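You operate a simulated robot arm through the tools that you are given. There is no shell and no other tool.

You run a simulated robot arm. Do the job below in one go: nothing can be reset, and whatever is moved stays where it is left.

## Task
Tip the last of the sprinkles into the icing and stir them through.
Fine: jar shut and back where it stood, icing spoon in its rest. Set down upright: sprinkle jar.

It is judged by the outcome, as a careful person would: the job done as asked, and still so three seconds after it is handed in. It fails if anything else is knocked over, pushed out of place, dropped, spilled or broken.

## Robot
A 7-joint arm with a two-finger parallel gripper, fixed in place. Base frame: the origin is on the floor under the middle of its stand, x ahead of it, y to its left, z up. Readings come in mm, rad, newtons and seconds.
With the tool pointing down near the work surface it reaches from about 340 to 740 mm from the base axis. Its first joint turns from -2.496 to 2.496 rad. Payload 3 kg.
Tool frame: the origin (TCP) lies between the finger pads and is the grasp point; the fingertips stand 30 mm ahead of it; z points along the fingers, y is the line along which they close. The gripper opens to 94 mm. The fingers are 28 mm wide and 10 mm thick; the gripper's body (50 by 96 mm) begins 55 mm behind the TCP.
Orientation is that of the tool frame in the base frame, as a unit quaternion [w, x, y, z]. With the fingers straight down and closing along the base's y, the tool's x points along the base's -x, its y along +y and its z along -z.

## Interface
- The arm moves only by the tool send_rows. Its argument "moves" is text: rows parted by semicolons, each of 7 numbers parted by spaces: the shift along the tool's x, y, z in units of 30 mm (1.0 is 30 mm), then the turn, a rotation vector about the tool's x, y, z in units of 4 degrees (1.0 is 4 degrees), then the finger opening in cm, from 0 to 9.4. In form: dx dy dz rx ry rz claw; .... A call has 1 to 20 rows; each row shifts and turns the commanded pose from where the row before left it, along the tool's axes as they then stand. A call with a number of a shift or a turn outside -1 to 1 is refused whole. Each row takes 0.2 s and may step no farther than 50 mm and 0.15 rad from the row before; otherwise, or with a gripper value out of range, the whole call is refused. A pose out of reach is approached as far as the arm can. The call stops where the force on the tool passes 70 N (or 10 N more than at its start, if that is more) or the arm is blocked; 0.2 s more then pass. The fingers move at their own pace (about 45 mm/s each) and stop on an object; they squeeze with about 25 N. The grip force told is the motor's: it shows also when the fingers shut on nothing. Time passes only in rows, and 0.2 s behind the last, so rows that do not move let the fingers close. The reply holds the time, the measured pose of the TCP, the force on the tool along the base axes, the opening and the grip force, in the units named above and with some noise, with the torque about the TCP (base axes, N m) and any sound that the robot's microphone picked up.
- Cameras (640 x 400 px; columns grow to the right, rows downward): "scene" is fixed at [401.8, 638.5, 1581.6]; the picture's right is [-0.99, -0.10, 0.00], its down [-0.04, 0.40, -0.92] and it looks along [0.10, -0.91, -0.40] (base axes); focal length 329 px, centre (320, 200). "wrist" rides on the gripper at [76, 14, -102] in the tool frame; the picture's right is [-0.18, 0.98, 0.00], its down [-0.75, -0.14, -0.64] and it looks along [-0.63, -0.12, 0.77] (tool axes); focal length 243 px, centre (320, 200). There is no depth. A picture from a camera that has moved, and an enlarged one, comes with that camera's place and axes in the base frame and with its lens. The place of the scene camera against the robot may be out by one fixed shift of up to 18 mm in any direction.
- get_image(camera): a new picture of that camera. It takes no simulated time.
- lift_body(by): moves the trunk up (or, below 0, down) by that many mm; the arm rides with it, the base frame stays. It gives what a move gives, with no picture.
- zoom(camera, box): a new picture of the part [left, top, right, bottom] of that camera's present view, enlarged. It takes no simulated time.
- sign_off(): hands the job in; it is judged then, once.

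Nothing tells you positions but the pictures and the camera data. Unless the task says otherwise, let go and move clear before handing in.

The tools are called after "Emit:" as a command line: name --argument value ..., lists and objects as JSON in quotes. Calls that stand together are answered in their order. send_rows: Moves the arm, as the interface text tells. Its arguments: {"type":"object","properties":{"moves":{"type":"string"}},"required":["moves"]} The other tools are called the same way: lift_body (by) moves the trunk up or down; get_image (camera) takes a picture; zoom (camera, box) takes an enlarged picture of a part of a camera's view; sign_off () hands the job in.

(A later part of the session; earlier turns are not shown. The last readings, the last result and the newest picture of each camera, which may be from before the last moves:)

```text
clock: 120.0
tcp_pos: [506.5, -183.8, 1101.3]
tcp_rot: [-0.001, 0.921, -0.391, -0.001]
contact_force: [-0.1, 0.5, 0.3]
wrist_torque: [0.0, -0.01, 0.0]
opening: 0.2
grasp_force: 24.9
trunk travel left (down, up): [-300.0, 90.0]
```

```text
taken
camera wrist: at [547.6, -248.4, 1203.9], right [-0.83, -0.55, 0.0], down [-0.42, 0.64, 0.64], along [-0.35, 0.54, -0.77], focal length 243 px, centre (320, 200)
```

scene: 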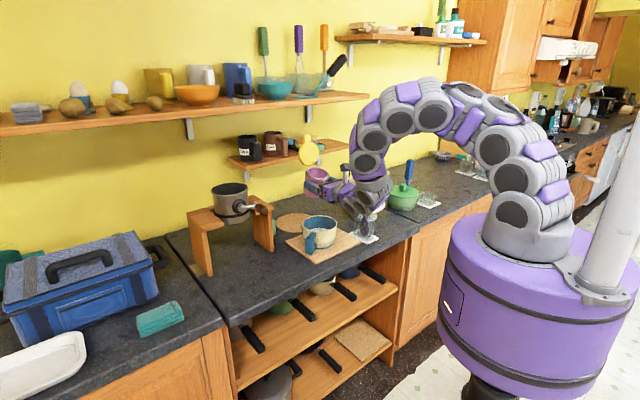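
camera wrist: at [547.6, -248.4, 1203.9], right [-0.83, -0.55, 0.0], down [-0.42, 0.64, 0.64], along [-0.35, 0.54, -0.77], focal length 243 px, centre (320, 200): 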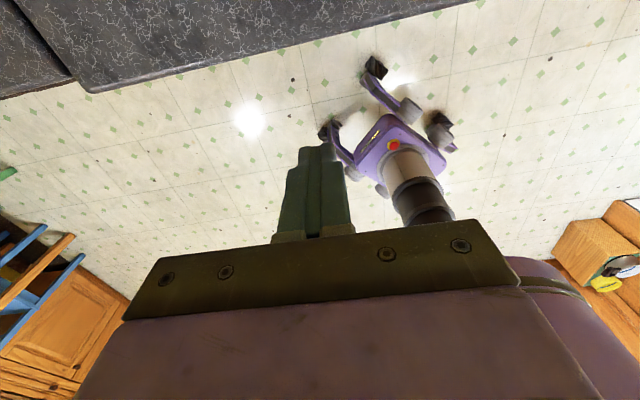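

Emit:
send_rows --moves "0 0 -0.72 0 0 0 0; 0 0 -0.72 0 0 0 0; 0 0 -0.72 0 0 0 0; 0.7 0.05 0 0 0 0 0; 0.95 0.055 0 0 0 0 0; 0.95 0.055 0 0 0 0 0; 0.95 0.055 0 0 0 0 0; 0.95 0.055 0 0 0 0 0; 0.95 0.055 0 0 0 0 0; 0.95 0.055 0 0 0 0 0; 0.8 0.055 0 0 0 0 0; 0.5 0 0 0 0 0 0; 0 0 0 0 0 0 0"

Emit:
get_image --camera "wrist"

Emit:
zoom --camera "scene" --box '[230, 150, 350, 280]'

```text
clock: 122.8
tcp_pos: [657.7, -359.2, 1166.4]
tcp_rot: [0.0, 0.92, -0.391, 0.0]
contact_force: [0.3, -0.5, -0.2]
wrist_torque: [0.0, 0.0, -0.02]
opening: 0.1
grasp_force: 25.5
trunk travel left (down, up): [-300.0, 90.0]
```

```text
taken
camera wrist: at [699.6, -422.8, 1268.8], right [-0.83, -0.55, 0.0], down [-0.42, 0.64, 0.64], along [-0.35, 0.54, -0.77], focal length 243 px, centre (320, 200)
```

wrist: 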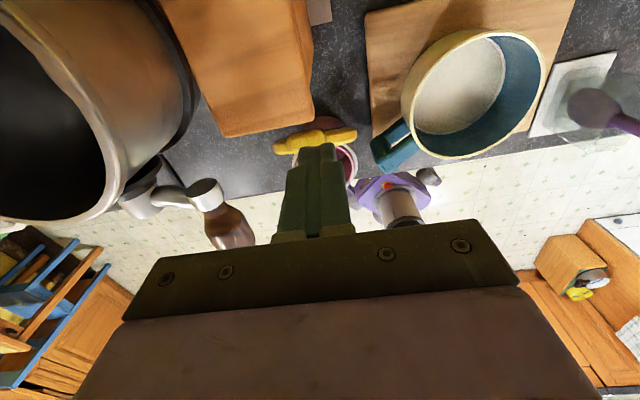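

```text
3.08 times, centred on (290, 215) of scene
camera zoom: at [401.8, 638.5, 1581.6], right [-0.99, -0.1, 0.0], down [-0.04, 0.4, -0.92], along [0.1, -0.91, -0.4], focal length 1013 px, centre (412, 154)
```

zoom: 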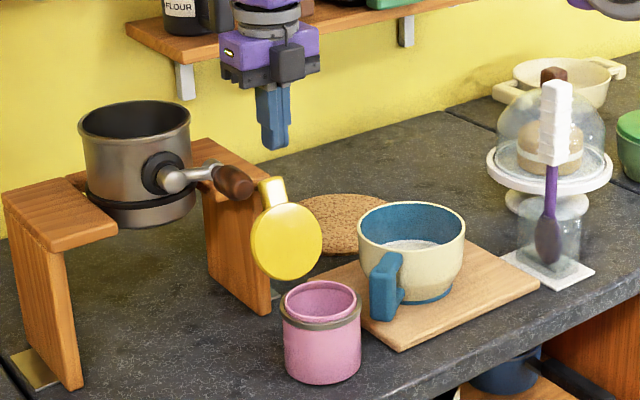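

Emit:
zoom --camera "wrist" --box '[230, 90, 410, 220]'

```text
3.08 times, centred on (320, 155) of wrist
camera zoom: at [699.6, -422.8, 1268.8], right [-0.83, -0.55, 0.0], down [-0.42, 0.64, 0.64], along [-0.35, 0.54, -0.77], focal length 746 px, centre (320, 338)
```

zoom: 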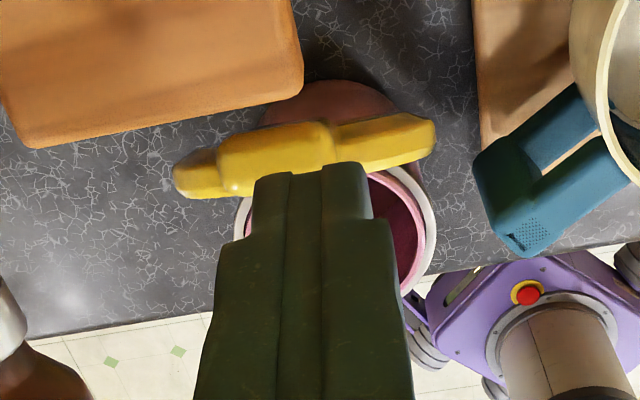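

The lid leans back about 25°, so its tab top is right under my fingertips. I'll move right of the tab and slightly further in, then lower behind the lid's disc.

Emit:
send_rows --moves "0.15 0.33 0 0 0 0 0; 0.15 0.33 0 0 0 0 0; 0 0 0 0 0 0 0"

Emit:
zoom --camera "wrist" --box '[230, 90, 410, 220]'

```text
clock: 123.6
tcp_pos: [650.7, -378.4, 1165.3]
tcp_rot: [0.0, 0.92, -0.391, 0.0]
contact_force: [-0.2, 0.6, -0.9]
wrist_torque: [0.01, -0.01, -0.02]
opening: 0.0
grasp_force: 25.3
trunk travel left (down, up): [-300.0, 90.0]
```

```text
3.08 times, centred on (320, 155) of wrist
camera zoom: at [691.9, -443.2, 1268.1], right [-0.83, -0.55, 0.0], down [-0.42, 0.64, 0.64], along [-0.35, 0.54, -0.77], focal length 746 px, centre (320, 338)
```

zoom: 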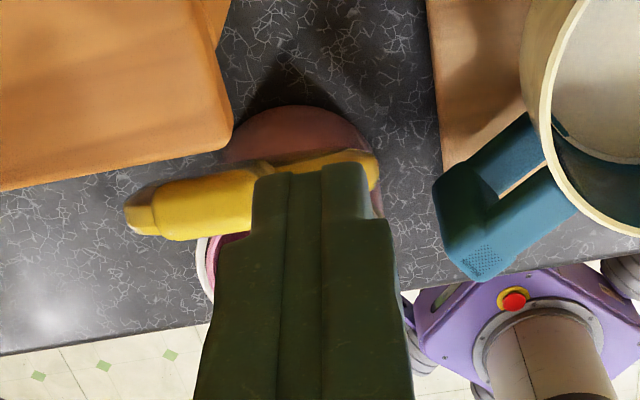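

The finger is now behind the lid's right half with about 17 mm to spare. Lowering behind it.

Emit:
send_rows --moves "0 0 0.6 0 0 0 0; 0 0 0.8 0 0 0 0; 0 0 0.8 0 0 0 0; 0 0 0.6 0 0 0 0; 0 0 0 0 0 0 0"

Emit:
zoom --camera "wrist" --box '[230, 90, 410, 220]'

Emit:
zoom --camera "scene" --box '[250, 170, 350, 280]'

```text
clock: 124.8
tcp_pos: [649.6, -379.0, 1082.2]
tcp_rot: [0.0, 0.92, -0.391, 0.001]
contact_force: [-0.3, 0.1, -0.3]
wrist_torque: [0.0, 0.02, 0.01]
opening: 0.0
grasp_force: 25.1
trunk travel left (down, up): [-300.0, 90.0]
```

```text
3.08 times, centred on (320, 155) of wrist
camera zoom: at [690.4, -443.8, 1184.6], right [-0.84, -0.55, 0.0], down [-0.42, 0.64, 0.64], along [-0.35, 0.54, -0.77], focal length 746 px, centre (320, 338)
```

zoom: 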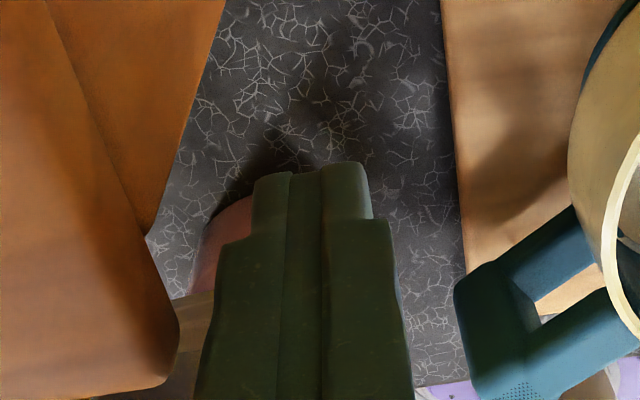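

```text
3.64 times, centred on (300, 225) of scene
camera zoom: at [401.8, 638.5, 1581.6], right [-0.99, -0.1, 0.0], down [-0.04, 0.4, -0.92], along [0.1, -0.91, -0.4], focal length 1197 px, centre (393, 109)
```

zoom: 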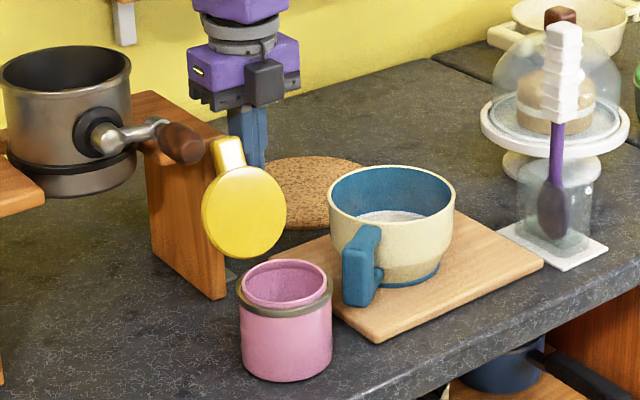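

Emit:
send_rows --moves "-0.267 0 0 0 0 0 0; -0.267 0 0 0 0 0 0; -0.267 0 0 0 0 0 0; 0 0 0 0 0 0 0"

Emit:
send_rows --moves "-0.267 0 0 0 0 0 0; -0.267 0 0 0 0 0 0; -0.267 0 0 0 0 0 0; 0 0 0 0 0 0 0"

Emit:
zoom --camera "wrist" --box '[230, 90, 410, 220]'

Emit:
zoom --camera "scene" --box '[250, 170, 350, 280]'

```text
clock: 125.8
tcp_pos: [631.9, -361.7, 1080.6]
tcp_rot: [-0.001, 0.92, -0.391, -0.001]
contact_force: [-0.6, 0.0, -0.2]
wrist_torque: [-0.02, 0.01, 0.0]
opening: 0.1
grasp_force: 24.6
trunk travel left (down, up): [-300.0, 90.0]
```

```text
clock: 126.8
tcp_pos: [617.2, -343.0, 1081.4]
tcp_rot: [0.0, 0.921, -0.39, -0.001]
contact_force: [1.4, -0.1, 0.1]
wrist_torque: [-0.03, 0.02, -0.01]
opening: 0.0
grasp_force: 24.5
trunk travel left (down, up): [-300.0, 90.0]
```

```text
3.08 times, centred on (320, 155) of wrist
camera zoom: at [658.0, -408.1, 1183.6], right [-0.83, -0.55, 0.0], down [-0.42, 0.64, 0.64], along [-0.35, 0.54, -0.77], focal length 746 px, centre (320, 338)
```

zoom: 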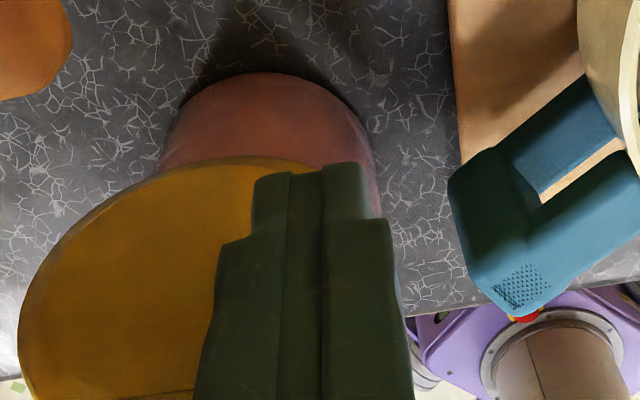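

```text
3.64 times, centred on (300, 225) of scene
camera zoom: at [401.8, 638.5, 1581.6], right [-0.99, -0.1, 0.0], down [-0.04, 0.4, -0.92], along [0.1, -0.91, -0.4], focal length 1197 px, centre (393, 109)
```

zoom: 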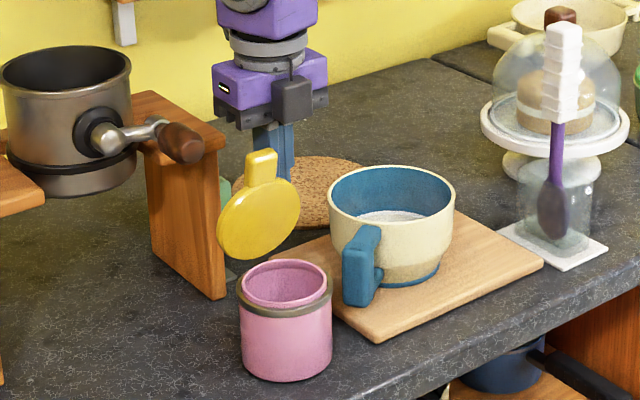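

Emit:
send_rows --moves "-0.25 0 0 0 0 0 0; -0.25 0 0 0 0 0 0; -0.267 0 0.05 0 0 0 0; -0.267 0 0.05 0 0 0 0; -0.233 -0.2 0.117 0 0 0 0; -0.233 -0.2 0.117 0 0 0 0; 0 0 0 0 0 0 0"

Emit:
zoom --camera "wrist" --box '[200, 60, 440, 230]'

Emit:
zoom --camera "scene" --box '[250, 170, 350, 280]'

```text
clock: 128.4
tcp_pos: [592.8, -303.5, 1071.2]
tcp_rot: [-0.001, 0.92, -0.391, -0.001]
contact_force: [-0.1, 0.1, 1.1]
wrist_torque: [-0.05, 0.03, -0.02]
opening: 0.1
grasp_force: 25.3
trunk travel left (down, up): [-300.0, 90.0]
```

```text
2.35 times, centred on (320, 145) of wrist
camera zoom: at [634.8, -367.7, 1173.6], right [-0.84, -0.55, 0.0], down [-0.42, 0.64, 0.64], along [-0.35, 0.54, -0.77], focal length 571 px, centre (320, 329)
```

zoom: 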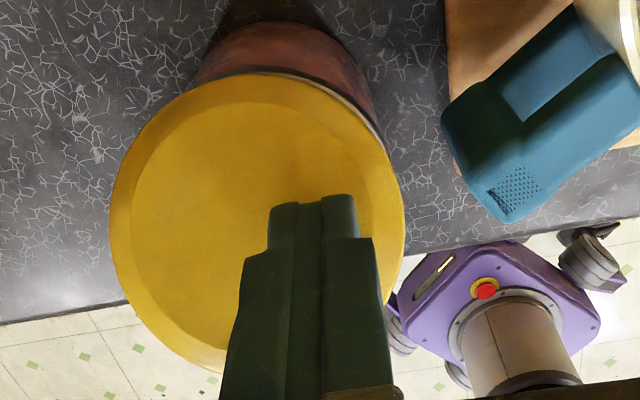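

```text
3.64 times, centred on (300, 225) of scene
camera zoom: at [401.8, 638.5, 1581.6], right [-0.99, -0.1, 0.0], down [-0.04, 0.4, -0.92], along [0.1, -0.91, -0.4], focal length 1197 px, centre (393, 109)
```

zoom: 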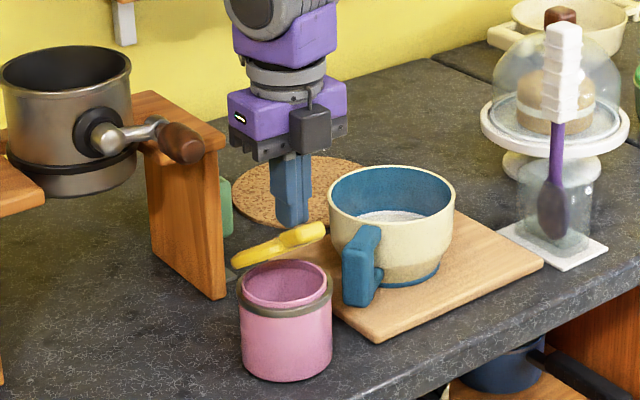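

Emit:
send_rows --moves "-0.2 -0.13 0.2 0 0 0 0; -0.2 -0.13 0.2 0 0 0 0; -0.15 -0.13 0.22 0 0 0 0; -0.15 -0.13 0.22 0 0 0 0; 0 0 0 0 0 0 0"

Emit:
zoom --camera "wrist" --box '[200, 60, 440, 230]'

Emit:
zoom --camera "scene" --box '[250, 170, 350, 280]'

```text
clock: 129.6
tcp_pos: [589.3, -278.0, 1046.2]
tcp_rot: [0.0, 0.921, -0.391, -0.001]
contact_force: [0.3, -0.2, 0.0]
wrist_torque: [-0.03, 0.0, 0.02]
opening: 0.0
grasp_force: 25.0
trunk travel left (down, up): [-300.0, 90.0]
```

```text
2.35 times, centred on (320, 145) of wrist
camera zoom: at [630.2, -342.1, 1149.0], right [-0.84, -0.55, 0.0], down [-0.42, 0.64, 0.64], along [-0.35, 0.54, -0.77], focal length 571 px, centre (320, 329)
```

zoom: 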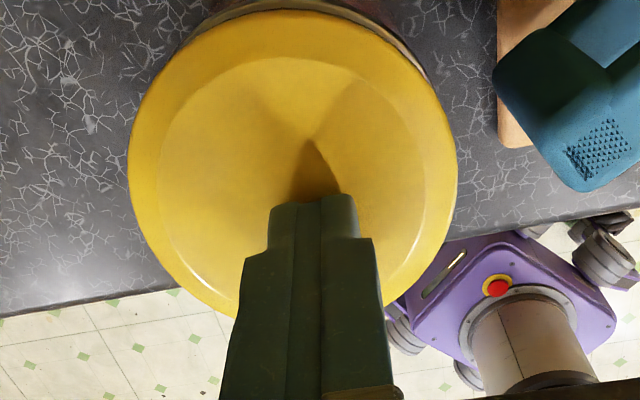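

```text
3.64 times, centred on (300, 225) of scene
camera zoom: at [401.8, 638.5, 1581.6], right [-0.99, -0.1, 0.0], down [-0.04, 0.4, -0.92], along [0.1, -0.91, -0.4], focal length 1197 px, centre (393, 109)
```

zoom: 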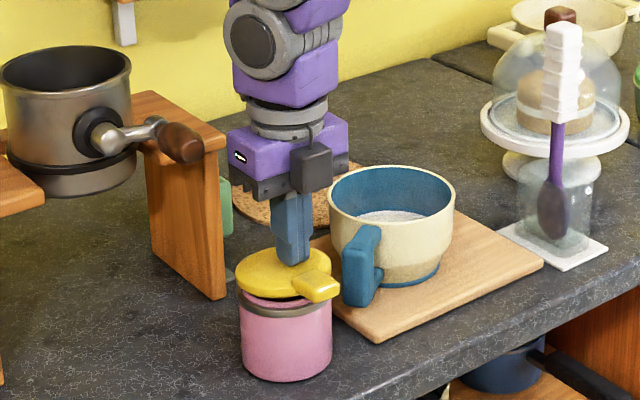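

The lid is almost shut. I'll shift the fingertip toward the front half of the lid and press down gently until it seats.

Emit:
send_rows --moves "-0.35 0 -0.05 0 0 0 0; -0.35 0 0 0 0 0 0; 0 0 0.07 0 0 0 0; 0 0 0 0 0 0 0"

Emit:
send_rows --moves "0 0 0.1 0 0 0 0; 0 0 0 0 0 0 0"

Emit:
send_rows --moves "0 0 0.1 0 0 0 0; 0 0 0 0 0 0 0"

Emit:
zoom --camera "scene" --box '[270, 225, 320, 280]'

```text
clock: 130.6
tcp_pos: [573.8, -262.1, 1045.2]
tcp_rot: [0.0, 0.921, -0.391, -0.001]
contact_force: [-0.1, -0.4, -0.2]
wrist_torque: [0.0, -0.01, 0.01]
opening: 0.0
grasp_force: 25.0
trunk travel left (down, up): [-300.0, 90.0]
```

```text
clock: 131.2
tcp_pos: [574.0, -263.0, 1043.3]
tcp_rot: [0.0, 0.921, -0.391, 0.0]
contact_force: [-0.1, 0.1, -0.5]
wrist_torque: [-0.05, 0.0, 0.01]
opening: 0.2
grasp_force: 25.2
trunk travel left (down, up): [-300.0, 90.0]
```

```text
clock: 131.8
tcp_pos: [576.2, -262.0, 1041.0]
tcp_rot: [0.0, 0.921, -0.39, -0.001]
contact_force: [0.0, -0.1, -0.9]
wrist_torque: [0.03, 0.01, 0.0]
opening: 0.0
grasp_force: 25.1
trunk travel left (down, up): [-300.0, 90.0]
```

```text
7.27 times, centred on (295, 252) of scene
camera zoom: at [401.8, 638.5, 1581.6], right [-0.99, -0.1, 0.0], down [-0.04, 0.4, -0.92], along [0.1, -0.91, -0.4], focal length 2394 px, centre (502, -182)
```

zoom: 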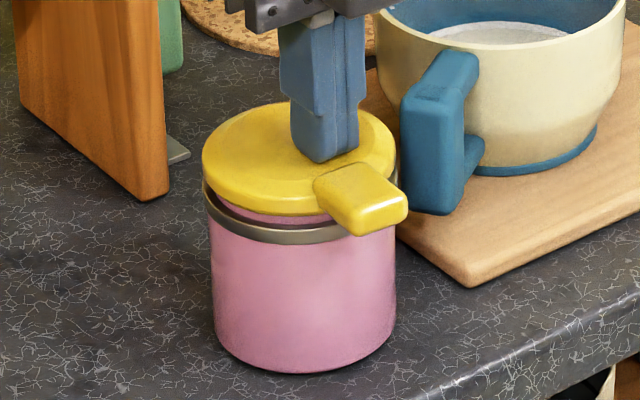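

Emit:
send_rows --moves "0 0 0.1 0 0 0 0; 0 0 0 0 0 0 0"

Emit:
send_rows --moves "0 0 0.07 0 0 0 0; 0 0 0 0 0 0 0"

Emit:
send_rows --moves "0 0 0.07 0 0 0 0; 0 0 0 0 0 0 0"

Emit:
zoom --camera "scene" --box '[270, 225, 320, 280]'

```text
clock: 132.4
tcp_pos: [576.8, -261.8, 1039.6]
tcp_rot: [0.001, 0.92, -0.391, 0.001]
contact_force: [-0.2, -1.2, 18.9]
wrist_torque: [-0.15, -0.1, 0.05]
opening: 0.0
grasp_force: 24.9
trunk travel left (down, up): [-300.0, 90.0]
```

```text
clock: 133.0
tcp_pos: [575.7, -264.0, 1037.9]
tcp_rot: [0.001, 0.921, -0.39, 0.004]
contact_force: [5.6, -5.6, 43.1]
wrist_torque: [-0.51, -0.45, -0.06]
opening: 0.1
grasp_force: 25.1
trunk travel left (down, up): [-300.0, 90.0]
```

```text
clock: 133.6
tcp_pos: [574.7, -262.1, 1038.1]
tcp_rot: [-0.001, 0.921, -0.391, 0.004]
contact_force: [15.2, -8.7, 64.2]
wrist_torque: [-0.86, -1.03, 0.0]
opening: 0.1
grasp_force: 24.9
trunk travel left (down, up): [-300.0, 90.0]
```

```text
7.27 times, centred on (295, 252) of scene
camera zoom: at [401.8, 638.5, 1581.6], right [-0.99, -0.1, 0.0], down [-0.04, 0.4, -0.92], along [0.1, -0.91, -0.4], focal length 2394 px, centre (502, -182)
```

zoom: 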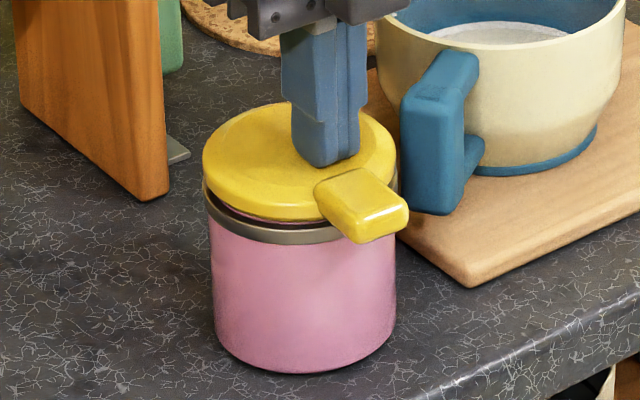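

The lid is firmly seated. I'm backing off straight away.

Emit:
send_rows --moves "0 0 -0.2 0 0 0 0; 0 0 -0.6 0 0 0 0; 0 0 -0.8 0 0 0 0; 0 0 0 0 0 0 0"

Emit:
zoom --camera "scene" --box '[270, 225, 320, 280]'

Emit:
get_image --camera "scene"

```text
clock: 134.6
tcp_pos: [574.9, -262.1, 1078.5]
tcp_rot: [0.0, 0.921, -0.391, -0.002]
contact_force: [1.1, 0.6, -0.2]
wrist_torque: [0.03, 0.02, -0.01]
opening: 0.0
grasp_force: 25.3
trunk travel left (down, up): [-300.0, 90.0]
```

```text
7.27 times, centred on (295, 252) of scene
camera zoom: at [401.8, 638.5, 1581.6], right [-0.99, -0.1, 0.0], down [-0.04, 0.4, -0.92], along [0.1, -0.91, -0.4], focal length 2394 px, centre (502, -182)
```

zoom: 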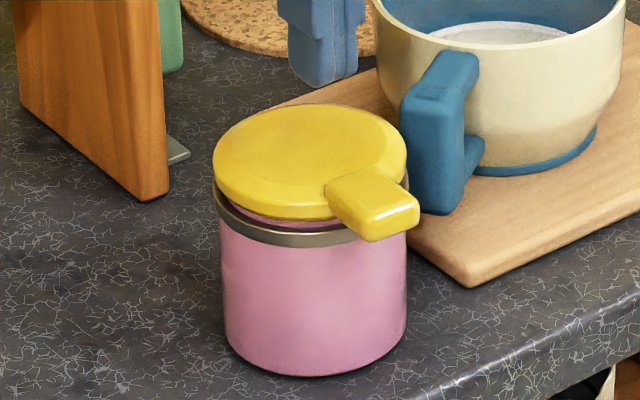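

```text
taken
```

scene: 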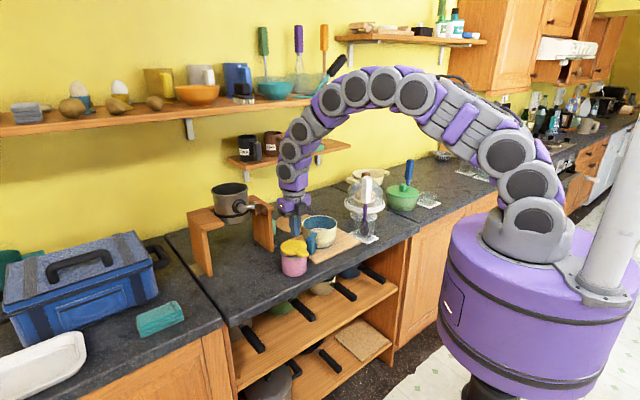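

The lid is shut, but closing it dragged the jar about 21 mm toward the counter edge, which I can see against the first picture. I'll straddle the tab with two pitched fingertips and nudge the jar body back.

Emit:
send_rows --moves "-0.9 -0.04 0 0 0 0 2; -0.95 -0.04 0 0 0 0 4; -0.92 -0.04 0 0 0 0 6; 0 0 0 0 0.94 0 6; 0 0 0 0 0.94 0 6; 0 0 0 0 0.94 0 6; 0 0 0 0 0.94 0 6; -0.2 0 0.75 0 0 0 6; -0.215 0 0.8 0 0 0 6; -0.215 0 0.8 0 0 0 6; -0.215 0 0.8 0 0 0 6; 0 0 0 0 0 0 6"

Emit:
zoom --camera "scene" --box '[260, 200, 360, 280]'

```text
clock: 137.2
tcp_pos: [518.7, -201.3, 983.6]
tcp_rot: [0.052, 0.912, -0.389, 0.12]
contact_force: [0.1, 0.6, 0.3]
wrist_torque: [0.01, -0.01, 0.01]
opening: 60.1
grasp_force: 0.1
trunk travel left (down, up): [-300.0, 90.0]
```

```text
5.00 times, centred on (310, 240) of scene
camera zoom: at [401.8, 638.5, 1581.6], right [-0.99, -0.1, 0.0], down [-0.04, 0.4, -0.92], along [0.1, -0.91, -0.4], focal length 1646 px, centre (370, 0)
```

zoom: 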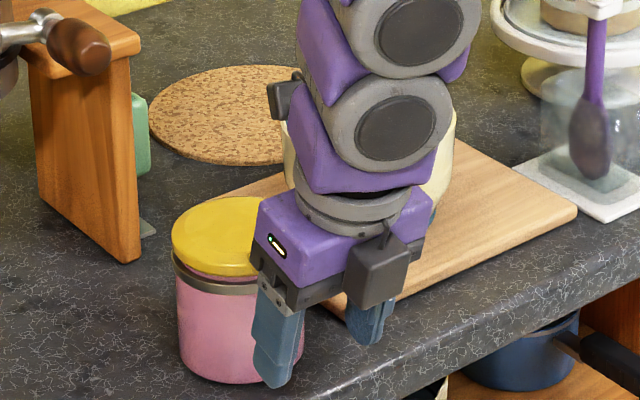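

Emit:
send_rows --moves "0.4 -0.05 0.108 0 0 0 6; 0.4 0 0.108 0 0 0 6; 0.16 0 0.043 0 0 0 6; 0 0 0 0 0 0 6"

Emit:
zoom --camera "scene" --box '[270, 225, 320, 280]'

Emit:
send_rows --moves "0.13 0 0.035 0 0 0 6; 0.13 0 0.035 0 0 0 6; 0.13 0 0.035 0 0 0 6; 0 0 0 0 0 0 6"

Emit:
zoom --camera "scene" --box '[270, 225, 320, 280]'

```text
clock: 138.2
tcp_pos: [542.2, -220.3, 982.7]
tcp_rot: [0.051, 0.913, -0.388, 0.12]
contact_force: [-0.5, 1.3, -0.7]
wrist_torque: [0.01, 0.0, 0.01]
opening: 60.0
grasp_force: 0.1
trunk travel left (down, up): [-300.0, 90.0]
```

```text
7.27 times, centred on (295, 252) of scene
camera zoom: at [401.8, 638.5, 1581.6], right [-0.99, -0.1, 0.0], down [-0.04, 0.4, -0.92], along [0.1, -0.91, -0.4], focal length 2394 px, centre (502, -182)
```

zoom: 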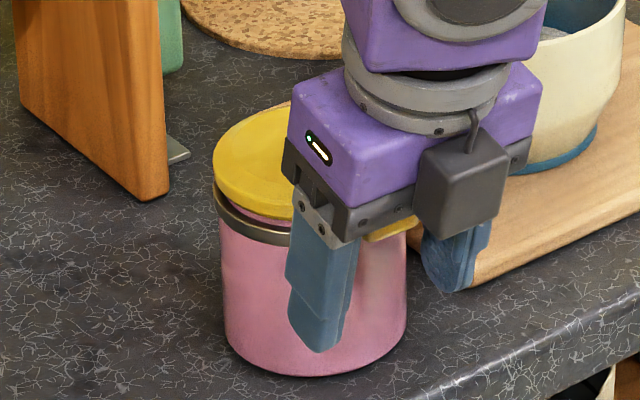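

```text
clock: 139.2
tcp_pos: [550.7, -230.0, 982.1]
tcp_rot: [0.051, 0.913, -0.387, 0.12]
contact_force: [-2.0, -0.2, 0.9]
wrist_torque: [-0.04, 0.04, -0.07]
opening: 60.6
grasp_force: 0.5
trunk travel left (down, up): [-300.0, 90.0]
```

```text
7.27 times, centred on (295, 252) of scene
camera zoom: at [401.8, 638.5, 1581.6], right [-0.99, -0.1, 0.0], down [-0.04, 0.4, -0.92], along [0.1, -0.91, -0.4], focal length 2394 px, centre (502, -182)
```

zoom: 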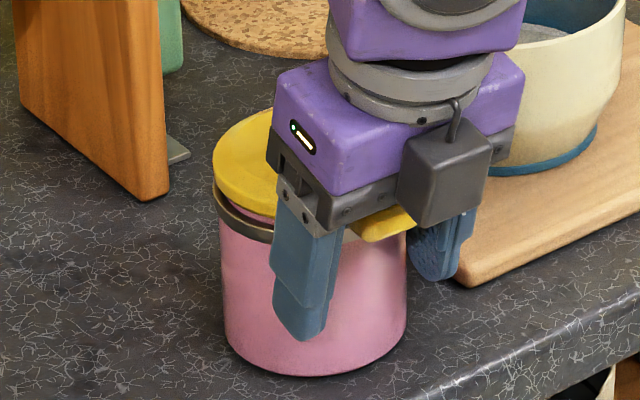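

Emit:
send_rows --moves "0.13 0 0.035 0 0 0 6; 0.13 0 0.035 0 0 0 6; 0.13 0 0.035 0 0 0 6; 0 0 0 0 0 0 6"

Emit:
zoom --camera "scene" --box '[270, 225, 320, 280]'

```text
clock: 140.2
tcp_pos: [559.8, -237.8, 981.2]
tcp_rot: [0.052, 0.912, -0.388, 0.12]
contact_force: [-2.1, -0.1, -0.4]
wrist_torque: [-0.03, 0.04, -0.08]
opening: 60.4
grasp_force: 1.0
trunk travel left (down, up): [-300.0, 90.0]
```

```text
7.27 times, centred on (295, 252) of scene
camera zoom: at [401.8, 638.5, 1581.6], right [-0.99, -0.1, 0.0], down [-0.04, 0.4, -0.92], along [0.1, -0.91, -0.4], focal length 2394 px, centre (502, -182)
```

zoom: 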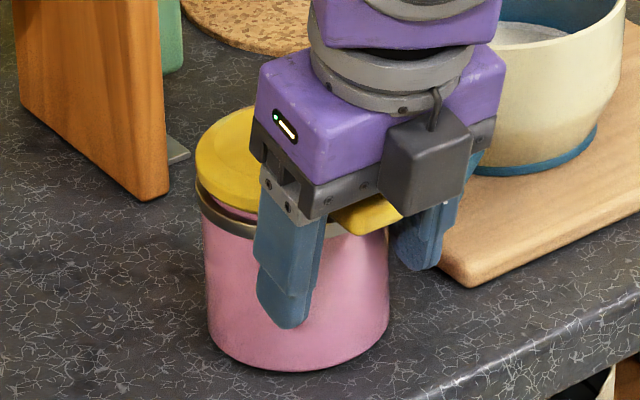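

Emit:
send_rows --moves "0.13 0.04 0.035 0 0 0 6; 0.13 0.04 0.035 0 0 0 6; 0 0 0 0 0 0 6"

Emit:
zoom --camera "scene" --box '[270, 225, 320, 280]'

```text
clock: 141.0
tcp_pos: [564.4, -245.7, 981.3]
tcp_rot: [0.05, 0.913, -0.387, 0.119]
contact_force: [1.4, 1.2, -0.4]
wrist_torque: [-0.01, -0.03, 0.02]
opening: 60.5
grasp_force: 0.1
trunk travel left (down, up): [-300.0, 90.0]
```

```text
7.27 times, centred on (295, 252) of scene
camera zoom: at [401.8, 638.5, 1581.6], right [-0.99, -0.1, 0.0], down [-0.04, 0.4, -0.92], along [0.1, -0.91, -0.4], focal length 2394 px, centre (502, -182)
```

zoom: 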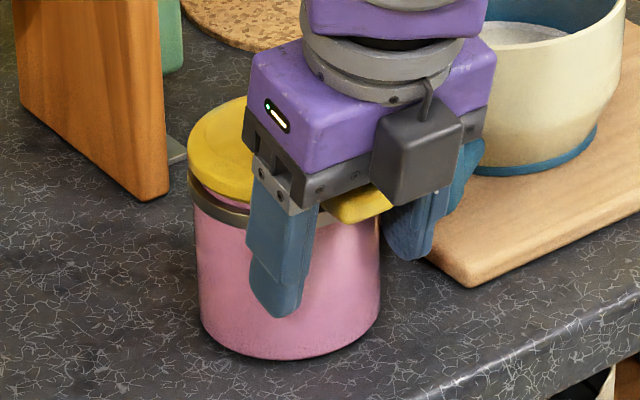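

The jar is back on its original spot within about a millimetre. Backing away and rising.

Emit:
send_rows --moves "-0.5 0 -0.134 0 0 0 6; -0.95 0 -0.256 0 0 0 6; 0.26 0 -0.966 0 0 0 6; 0.26 0 -0.966 0 0 0 6; 0.26 0 -0.966 0 0 0 6; 0.26 0 -0.966 0 0 0 6; 0.26 0 -0.966 0 0 0 6; 0 0 0 0 0 0 6"

Emit:
zoom --camera "scene" --box '[270, 225, 320, 280]'

Emit:
zoom --camera "scene" --box '[300, 150, 420, 260]'

```text
clock: 142.8
tcp_pos: [531.4, -213.7, 1133.1]
tcp_rot: [0.051, 0.913, -0.387, 0.12]
contact_force: [0.0, 0.6, -0.6]
wrist_torque: [0.02, 0.01, 0.02]
opening: 59.8
grasp_force: 0.1
trunk travel left (down, up): [-300.0, 90.0]
```

```text
7.27 times, centred on (295, 252) of scene
camera zoom: at [401.8, 638.5, 1581.6], right [-0.99, -0.1, 0.0], down [-0.04, 0.4, -0.92], along [0.1, -0.91, -0.4], focal length 2394 px, centre (502, -182)
```

zoom: 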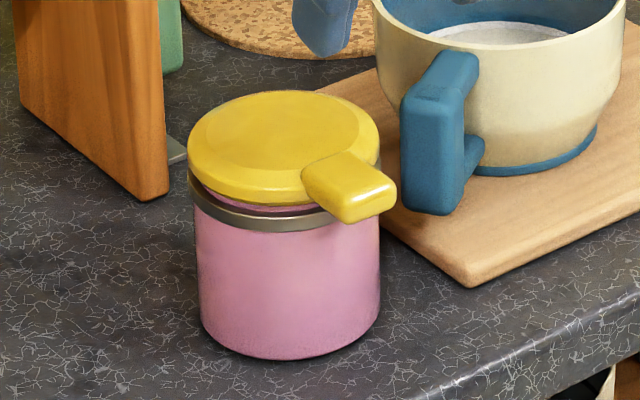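

```text
3.64 times, centred on (360, 205) of scene
camera zoom: at [401.8, 638.5, 1581.6], right [-0.99, -0.1, 0.0], down [-0.04, 0.4, -0.92], along [0.1, -0.91, -0.4], focal length 1197 px, centre (174, 182)
```

zoom: 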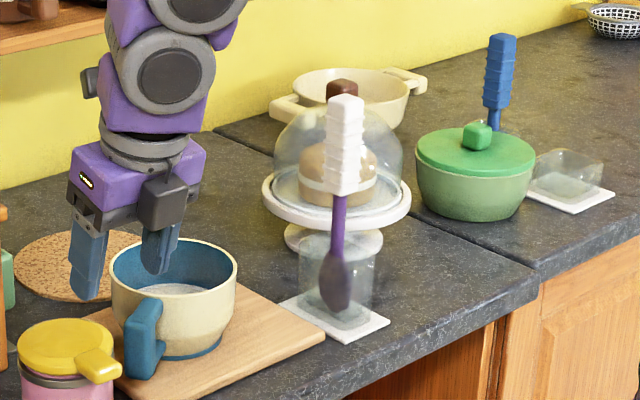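

The jar now looks exactly as it did at the start: shut, upright and on its spot. Next the spoon, a purple spoon with a white ribbed handle (z≈1067–1173) standing in its clear rest near [348, -504]. I'll level the tool, rise, and move over to look at it.

Emit:
send_rows --moves "0 0 0 0 -0.94 0 6; 0 0 0 0 -0.94 0 6; 0 0 0 0 -0.94 0 6; 0 0 0 0 -0.94 0 6; 0 0 -0.85 0 0 0 6; 0 0 -0.85 0 0 0 6; 0 0 -0.85 0 0 0 6; 0 0 -0.85 0 0 0 6; 0 0 -0.85 0 0 0 6; 0 0 0 0 0 0 6"

Emit:
send_rows --moves "0.1 0.5 0 0 0 0 6; 0.227 0.925 0 0 0 0 6; 0.227 0.925 0 0 0 0 6; 0.227 0.925 0 0 0 0 6; 0.227 0.925 0 0 0 0 6; 0.227 0.925 0 0 0 0 6; 0.227 0.925 0 0 0 0 6; 0.227 0.925 0 0 0 0 6; 0.1 0.5 0 0 0 0 6; 0 0 0 0 0 0 6"

Emit:
get_image --camera "wrist"

Emit:
get_image --camera "scene"

```text
clock: 145.0
tcp_pos: [532.1, -212.8, 1261.4]
tcp_rot: [0.001, 0.92, -0.391, 0.0]
contact_force: [0.0, 0.2, -0.3]
wrist_torque: [0.01, -0.01, 0.0]
opening: 60.0
grasp_force: 0.0
trunk travel left (down, up): [-300.0, 90.0]
```

```text
clock: 147.2
tcp_pos: [407.9, -407.7, 1259.9]
tcp_rot: [0.0, 0.921, -0.39, -0.001]
contact_force: [-0.8, -0.5, -0.7]
wrist_torque: [0.05, 0.01, -0.04]
opening: 60.0
grasp_force: 0.1
trunk travel left (down, up): [-300.0, 90.0]
```

```text
taken
camera wrist: at [449.0, -471.6, 1363.0], right [-0.83, -0.55, 0.0], down [-0.42, 0.64, 0.64], along [-0.35, 0.54, -0.77], focal length 243 px, centre (320, 200)
```

wrist: 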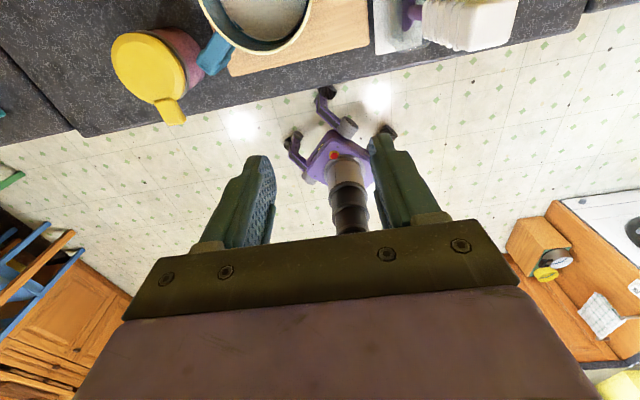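

```text
taken
```

scene: 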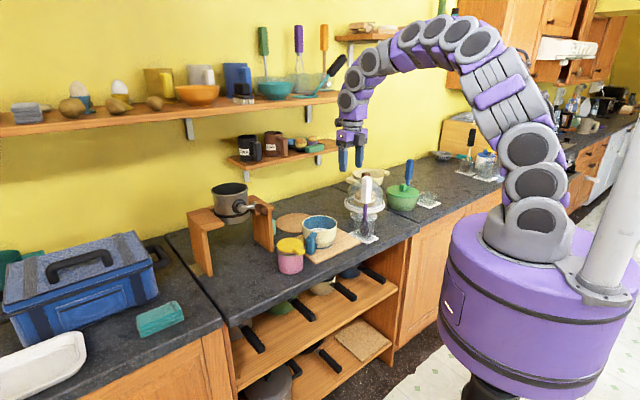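

Emit:
zoom --camera "wrist" --box '[180, 0, 340, 90]'

Emit:
zoom --camera "wrist" --box '[360, 0, 540, 90]'

```text
4.00 times, centred on (260, 45) of wrist
camera zoom: at [449.0, -471.6, 1363.0], right [-0.83, -0.55, 0.0], down [-0.42, 0.64, 0.64], along [-0.35, 0.54, -0.77], focal length 970 px, centre (560, 820)
```

zoom: 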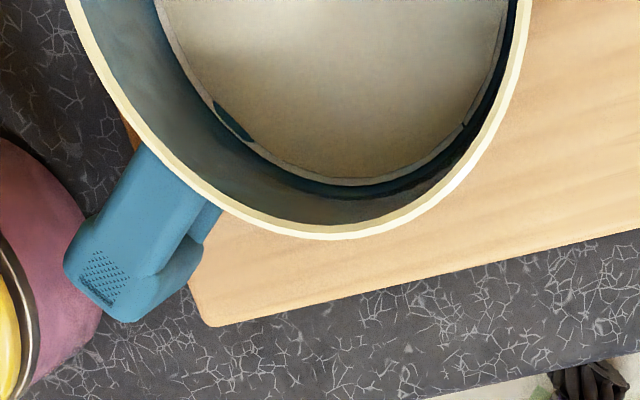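

```text
3.56 times, centred on (450, 45) of wrist
camera zoom: at [449.0, -471.6, 1363.0], right [-0.83, -0.55, 0.0], down [-0.42, 0.64, 0.64], along [-0.35, 0.54, -0.77], focal length 863 px, centre (-142, 751)
```

zoom: 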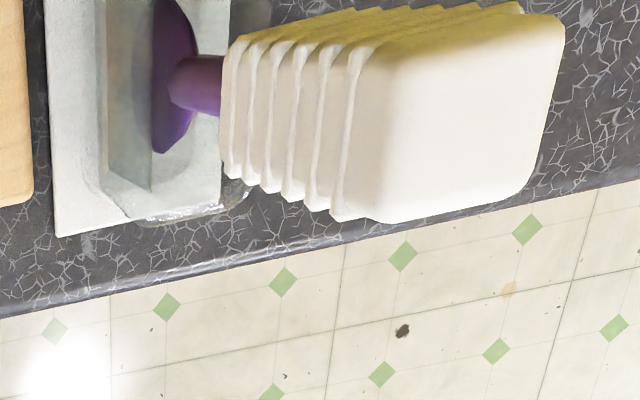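

The white handle is a 26 mm square block lined up with the counter, its top near [351, -520, ~1170], and the spoon stands upright. I'll centre above it and check before descending.

Emit:
send_rows --moves "0.276 0.784 0 0 0 0 6; 0.276 0.784 0 0 0 0 6; 0.276 0.784 0 0 0 0 6; 0.276 0.784 0 0 0 0 6; 0.276 0.784 0 0 0 0 6; 0 0 0 0 0 0 6"

Emit:
get_image --camera "wrist"

Emit:
zoom --camera "scene" --box '[310, 120, 430, 250]'

```text
clock: 148.6
tcp_pos: [399.7, -416.0, 1256.4]
tcp_rot: [0.0, 0.92, -0.391, 0.0]
contact_force: [0.1, -0.4, 0.2]
wrist_torque: [0.01, -0.02, 0.01]
opening: 59.8
grasp_force: 0.1
out of reach, approached as far as the arm can: row 1, 2, 3, 4, 5
trunk travel left (down, up): [-300.0, 90.0]
```

```text
taken
camera wrist: at [441.1, -481.4, 1359.2], right [-0.84, -0.55, 0.0], down [-0.42, 0.64, 0.64], along [-0.35, 0.54, -0.77], focal length 243 px, centre (320, 200)
```

wrist: 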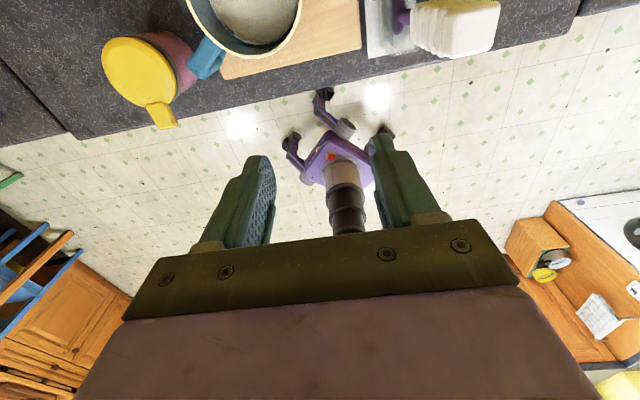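

```text
3.08 times, centred on (370, 185) of scene
camera zoom: at [401.8, 638.5, 1581.6], right [-0.99, -0.1, 0.0], down [-0.04, 0.4, -0.92], along [0.1, -0.91, -0.4], focal length 1013 px, centre (166, 246)
```

zoom: 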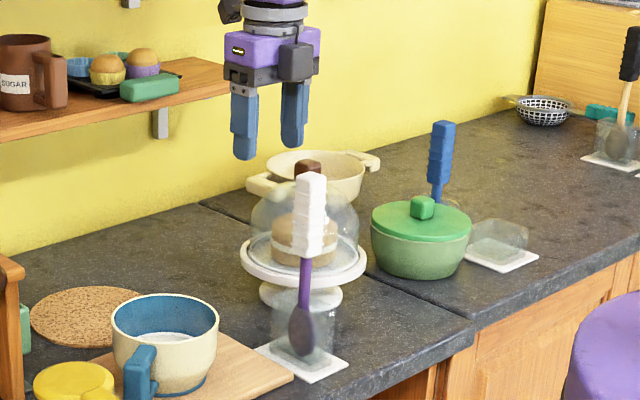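

The arm can't hold this yaw further right, so I'll turn the wrist 90° (fingers closing front-to-back), which brings the joint back to mid-range.

Emit:
send_rows --moves "0 0 0 0 0 1 6; 0 0 0 0 0 1 6; 0 0 0 0 0 1 6; 0 0 0 0 0 1 6; 0 0 0 0 0 1 6; 0 0 0 0 0 1 6; 0 0 0 0 0 1 6; 0 0 0 0 0 1 6; 0 0 0 0 0 1 6; 0 0 0 0 0 1 6; 0 0 0 0 0 1 6; 0 0 0 0 0 1 6; 0 0 0 0 0 1 6; 0 0 0 0 0 1 6; 0 0 0 0 0 1 6; 0 0 0 0 0 1 6; 0 0 0 0 0 1 6; 0 0 0 0 0 1 6; 0 0 0 0 0 1 6; 0 0 0 0 0 1 6"

Emit:
send_rows --moves "0 0 0 0 0 1 6; 0 0 0 0 0 1 6; 0 0 0 0 0 0.5 6; 0 0 0 0 0 0 6"

Emit:
get_image --camera "wrist"

```text
clock: 152.8
tcp_pos: [396.6, -416.4, 1257.4]
tcp_rot: [0.0, -0.454, 0.891, 0.001]
contact_force: [-0.4, 0.0, -0.2]
wrist_torque: [-0.05, -0.04, 0.02]
opening: 60.0
grasp_force: 0.1
trunk travel left (down, up): [-300.0, 90.0]
```

```text
clock: 153.8
tcp_pos: [397.2, -414.5, 1255.0]
tcp_rot: [-0.001, -0.375, 0.927, 0.001]
contact_force: [-0.6, -0.4, 0.3]
wrist_torque: [0.0, -0.01, 0.01]
opening: 60.1
grasp_force: 0.0
trunk travel left (down, up): [-300.0, 90.0]
```

```text
taken
camera wrist: at [331.3, -457.9, 1359.4], right [-0.55, 0.84, 0.0], down [0.64, 0.42, 0.64], along [0.54, 0.35, -0.77], focal length 243 px, centre (320, 200)
```

wrist: 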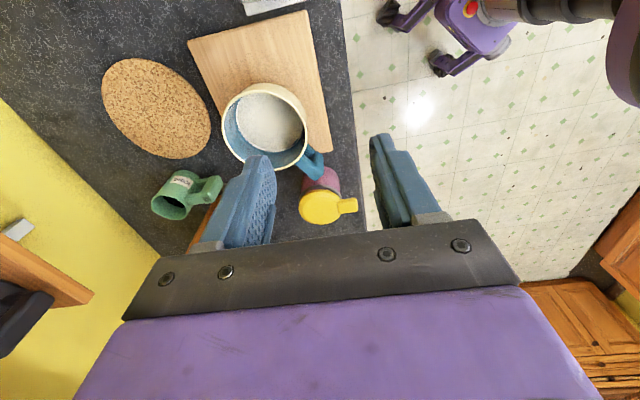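

Emit:
zoom --camera "wrist" --box '[200, 70, 340, 180]'

```text
3.64 times, centred on (270, 125) of wrist
camera zoom: at [331.3, -457.9, 1359.4], right [-0.55, 0.84, 0.0], down [0.64, 0.42, 0.64], along [0.54, 0.35, -0.77], focal length 882 px, centre (502, 473)
```

zoom: 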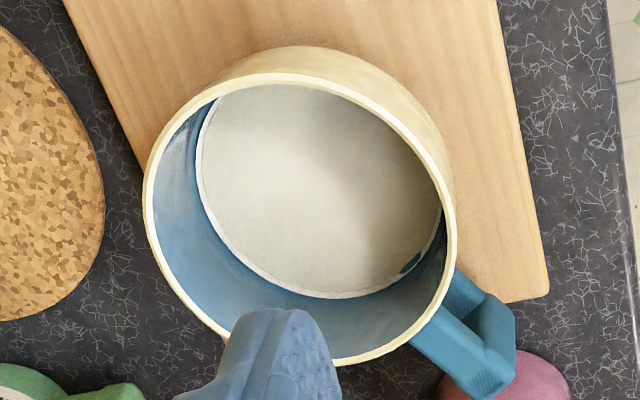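

The wrist is now comfortable. The bowl centre is at about [510, -441], its rim at z≈1000 and icing at z≈970. Moving over the spoon handle.

Emit:
send_rows --moves "0.5 -0.2 0 0 0 0 6; 0.75 -0.31 0 0 0 0 6; 0.75 -0.31 0 0 0 0 6; 0.75 -0.31 0 0 0 0 6; 0.5 -0.2 0 0 0 0 6; 0.26 -0.12 0 0 0 0 6; 0 0 0 0 0 0 6"

Emit:
get_image --camera "wrist"

Emit:
zoom --camera "scene" --box '[310, 120, 430, 250]'

```text
clock: 155.4
tcp_pos: [352.7, -521.0, 1257.0]
tcp_rot: [0.0, -0.375, 0.927, 0.001]
contact_force: [-1.0, -0.5, -0.3]
wrist_torque: [0.02, -0.02, 0.02]
opening: 59.8
grasp_force: 0.0
trunk travel left (down, up): [-300.0, 90.0]
```

```text
taken
camera wrist: at [286.2, -562.8, 1359.4], right [-0.55, 0.83, 0.0], down [0.64, 0.42, 0.64], along [0.54, 0.35, -0.77], focal length 243 px, centre (320, 200)
```

wrist: 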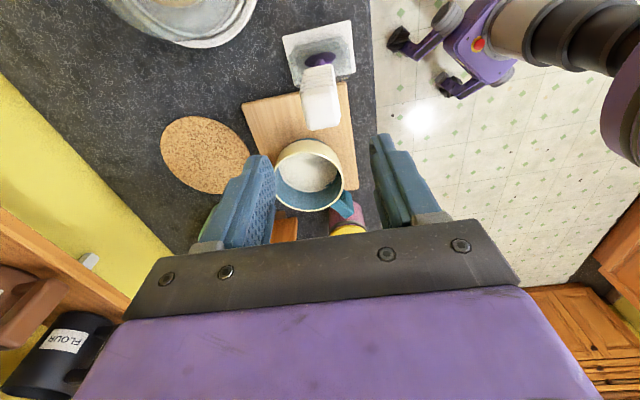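

```text
3.08 times, centred on (370, 185) of scene
camera zoom: at [401.8, 638.5, 1581.6], right [-0.99, -0.1, 0.0], down [-0.04, 0.4, -0.92], along [0.1, -0.91, -0.4], focal length 1013 px, centre (166, 246)
```

zoom: 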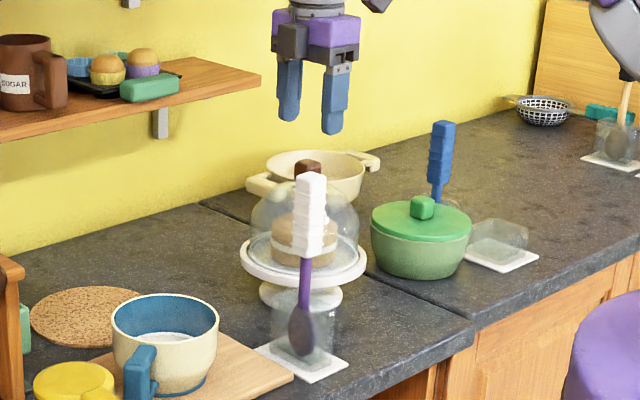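

Emit:
zoom --camera "wrist" --box '[270, 30, 370, 140]'

```text
3.64 times, centred on (320, 85) of wrist
camera zoom: at [286.2, -562.8, 1359.4], right [-0.55, 0.83, 0.0], down [0.64, 0.42, 0.64], along [0.54, 0.35, -0.77], focal length 882 px, centre (320, 618)
```

zoom: 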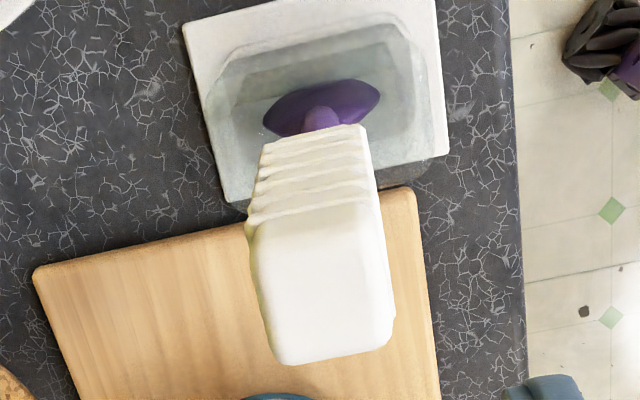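

The handle top refines to about [345, -523, 1160]. I'll shift a few millimetres, come down to just above it and verify.

Emit:
send_rows --moves "0.227 0.127 0.4 0 0 0 6; 0 0 0.8 0 0 0 6; 0 0 0.8 0 0 0 6; 0 0 0 0 0 0 6"

Emit:
get_image --camera "wrist"

Emit:
zoom --camera "scene" --box '[320, 130, 420, 250]'

```text
clock: 156.4
tcp_pos: [343.3, -523.3, 1197.5]
tcp_rot: [0.001, -0.375, 0.927, 0.0]
contact_force: [-0.4, -0.4, -0.2]
wrist_torque: [-0.01, 0.0, 0.0]
opening: 59.9
grasp_force: 0.0
trunk travel left (down, up): [-300.0, 90.0]
```

```text
taken
camera wrist: at [278.7, -565.7, 1299.9], right [-0.55, 0.84, 0.0], down [0.64, 0.42, 0.64], along [0.54, 0.35, -0.77], focal length 243 px, centre (320, 200)
```

wrist: 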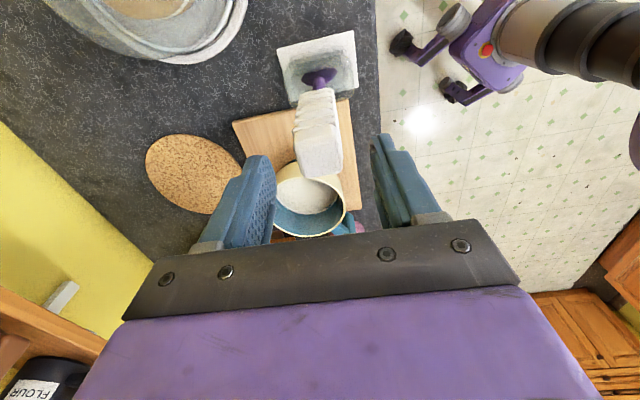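

```text
3.33 times, centred on (370, 190) of scene
camera zoom: at [401.8, 638.5, 1581.6], right [-0.99, -0.1, 0.0], down [-0.04, 0.4, -0.92], along [0.1, -0.91, -0.4], focal length 1098 px, centre (153, 233)
```

zoom: 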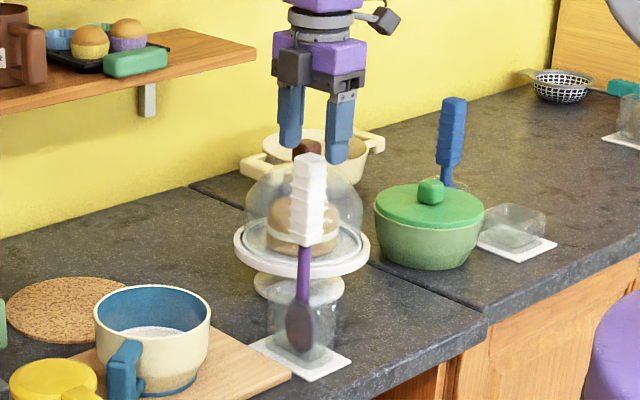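

Emit:
send_rows --moves "0 0.06 0.5 0 0 0 6; 0 0 0.8 0 0 0 6; 0 0 0.8 0 0 0 6; 0 0 0.5 0 0 0 6; 0 0 0 0 0 0 6"

Emit:
get_image --camera "wrist"

Emit:
zoom --camera "scene" --box '[320, 130, 420, 250]'

```text
clock: 157.6
tcp_pos: [343.6, -521.6, 1119.3]
tcp_rot: [0.0, -0.374, 0.927, 0.0]
contact_force: [-0.6, 0.9, 0.1]
wrist_torque: [0.03, -0.01, 0.04]
opening: 60.1
grasp_force: 0.1
trunk travel left (down, up): [-300.0, 90.0]
```

```text
taken
camera wrist: at [276.8, -563.7, 1222.4], right [-0.55, 0.83, 0.0], down [0.64, 0.42, 0.64], along [0.54, 0.35, -0.77], focal length 243 px, centre (320, 200)
```

wrist: 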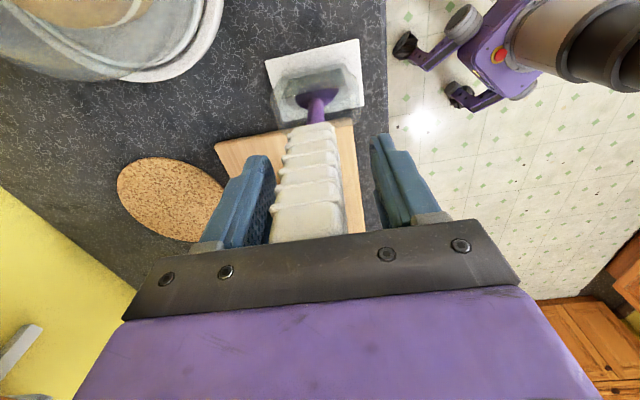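

```text
3.33 times, centred on (370, 190) of scene
camera zoom: at [401.8, 638.5, 1581.6], right [-0.99, -0.1, 0.0], down [-0.04, 0.4, -0.92], along [0.1, -0.91, -0.4], focal length 1098 px, centre (153, 233)
```

zoom: 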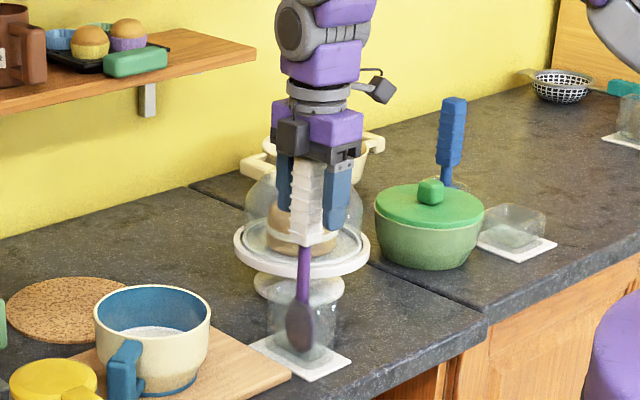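

Emit:
send_rows --moves "0 -0.13 0 0 0 0 6; 0 0 0 0 0 0 5; 0 0 0 0 0 0 5"

Emit:
zoom --camera "wrist" --box '[220, 80, 420, 250]'

```text
clock: 158.4
tcp_pos: [346.4, -523.7, 1118.4]
tcp_rot: [0.0, -0.374, 0.927, 0.001]
contact_force: [0.4, 0.4, 0.6]
wrist_torque: [-0.02, 0.02, 0.01]
opening: 49.9
grasp_force: 0.1
trunk travel left (down, up): [-300.0, 90.0]
```

```text
2.35 times, centred on (320, 165) of wrist
camera zoom: at [280.1, -566.1, 1222.0], right [-0.55, 0.83, 0.0], down [0.64, 0.42, 0.64], along [0.54, 0.35, -0.77], focal length 571 px, centre (320, 282)
```

zoom: 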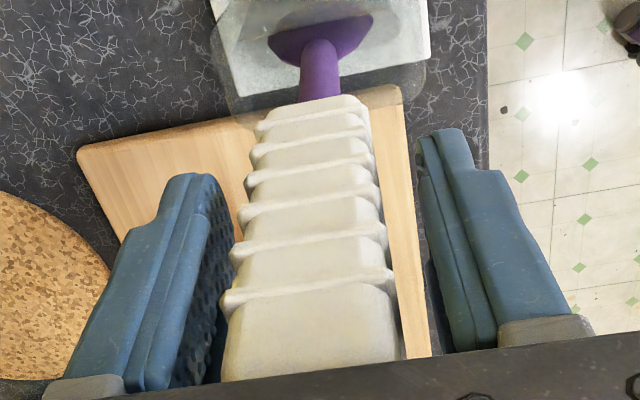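

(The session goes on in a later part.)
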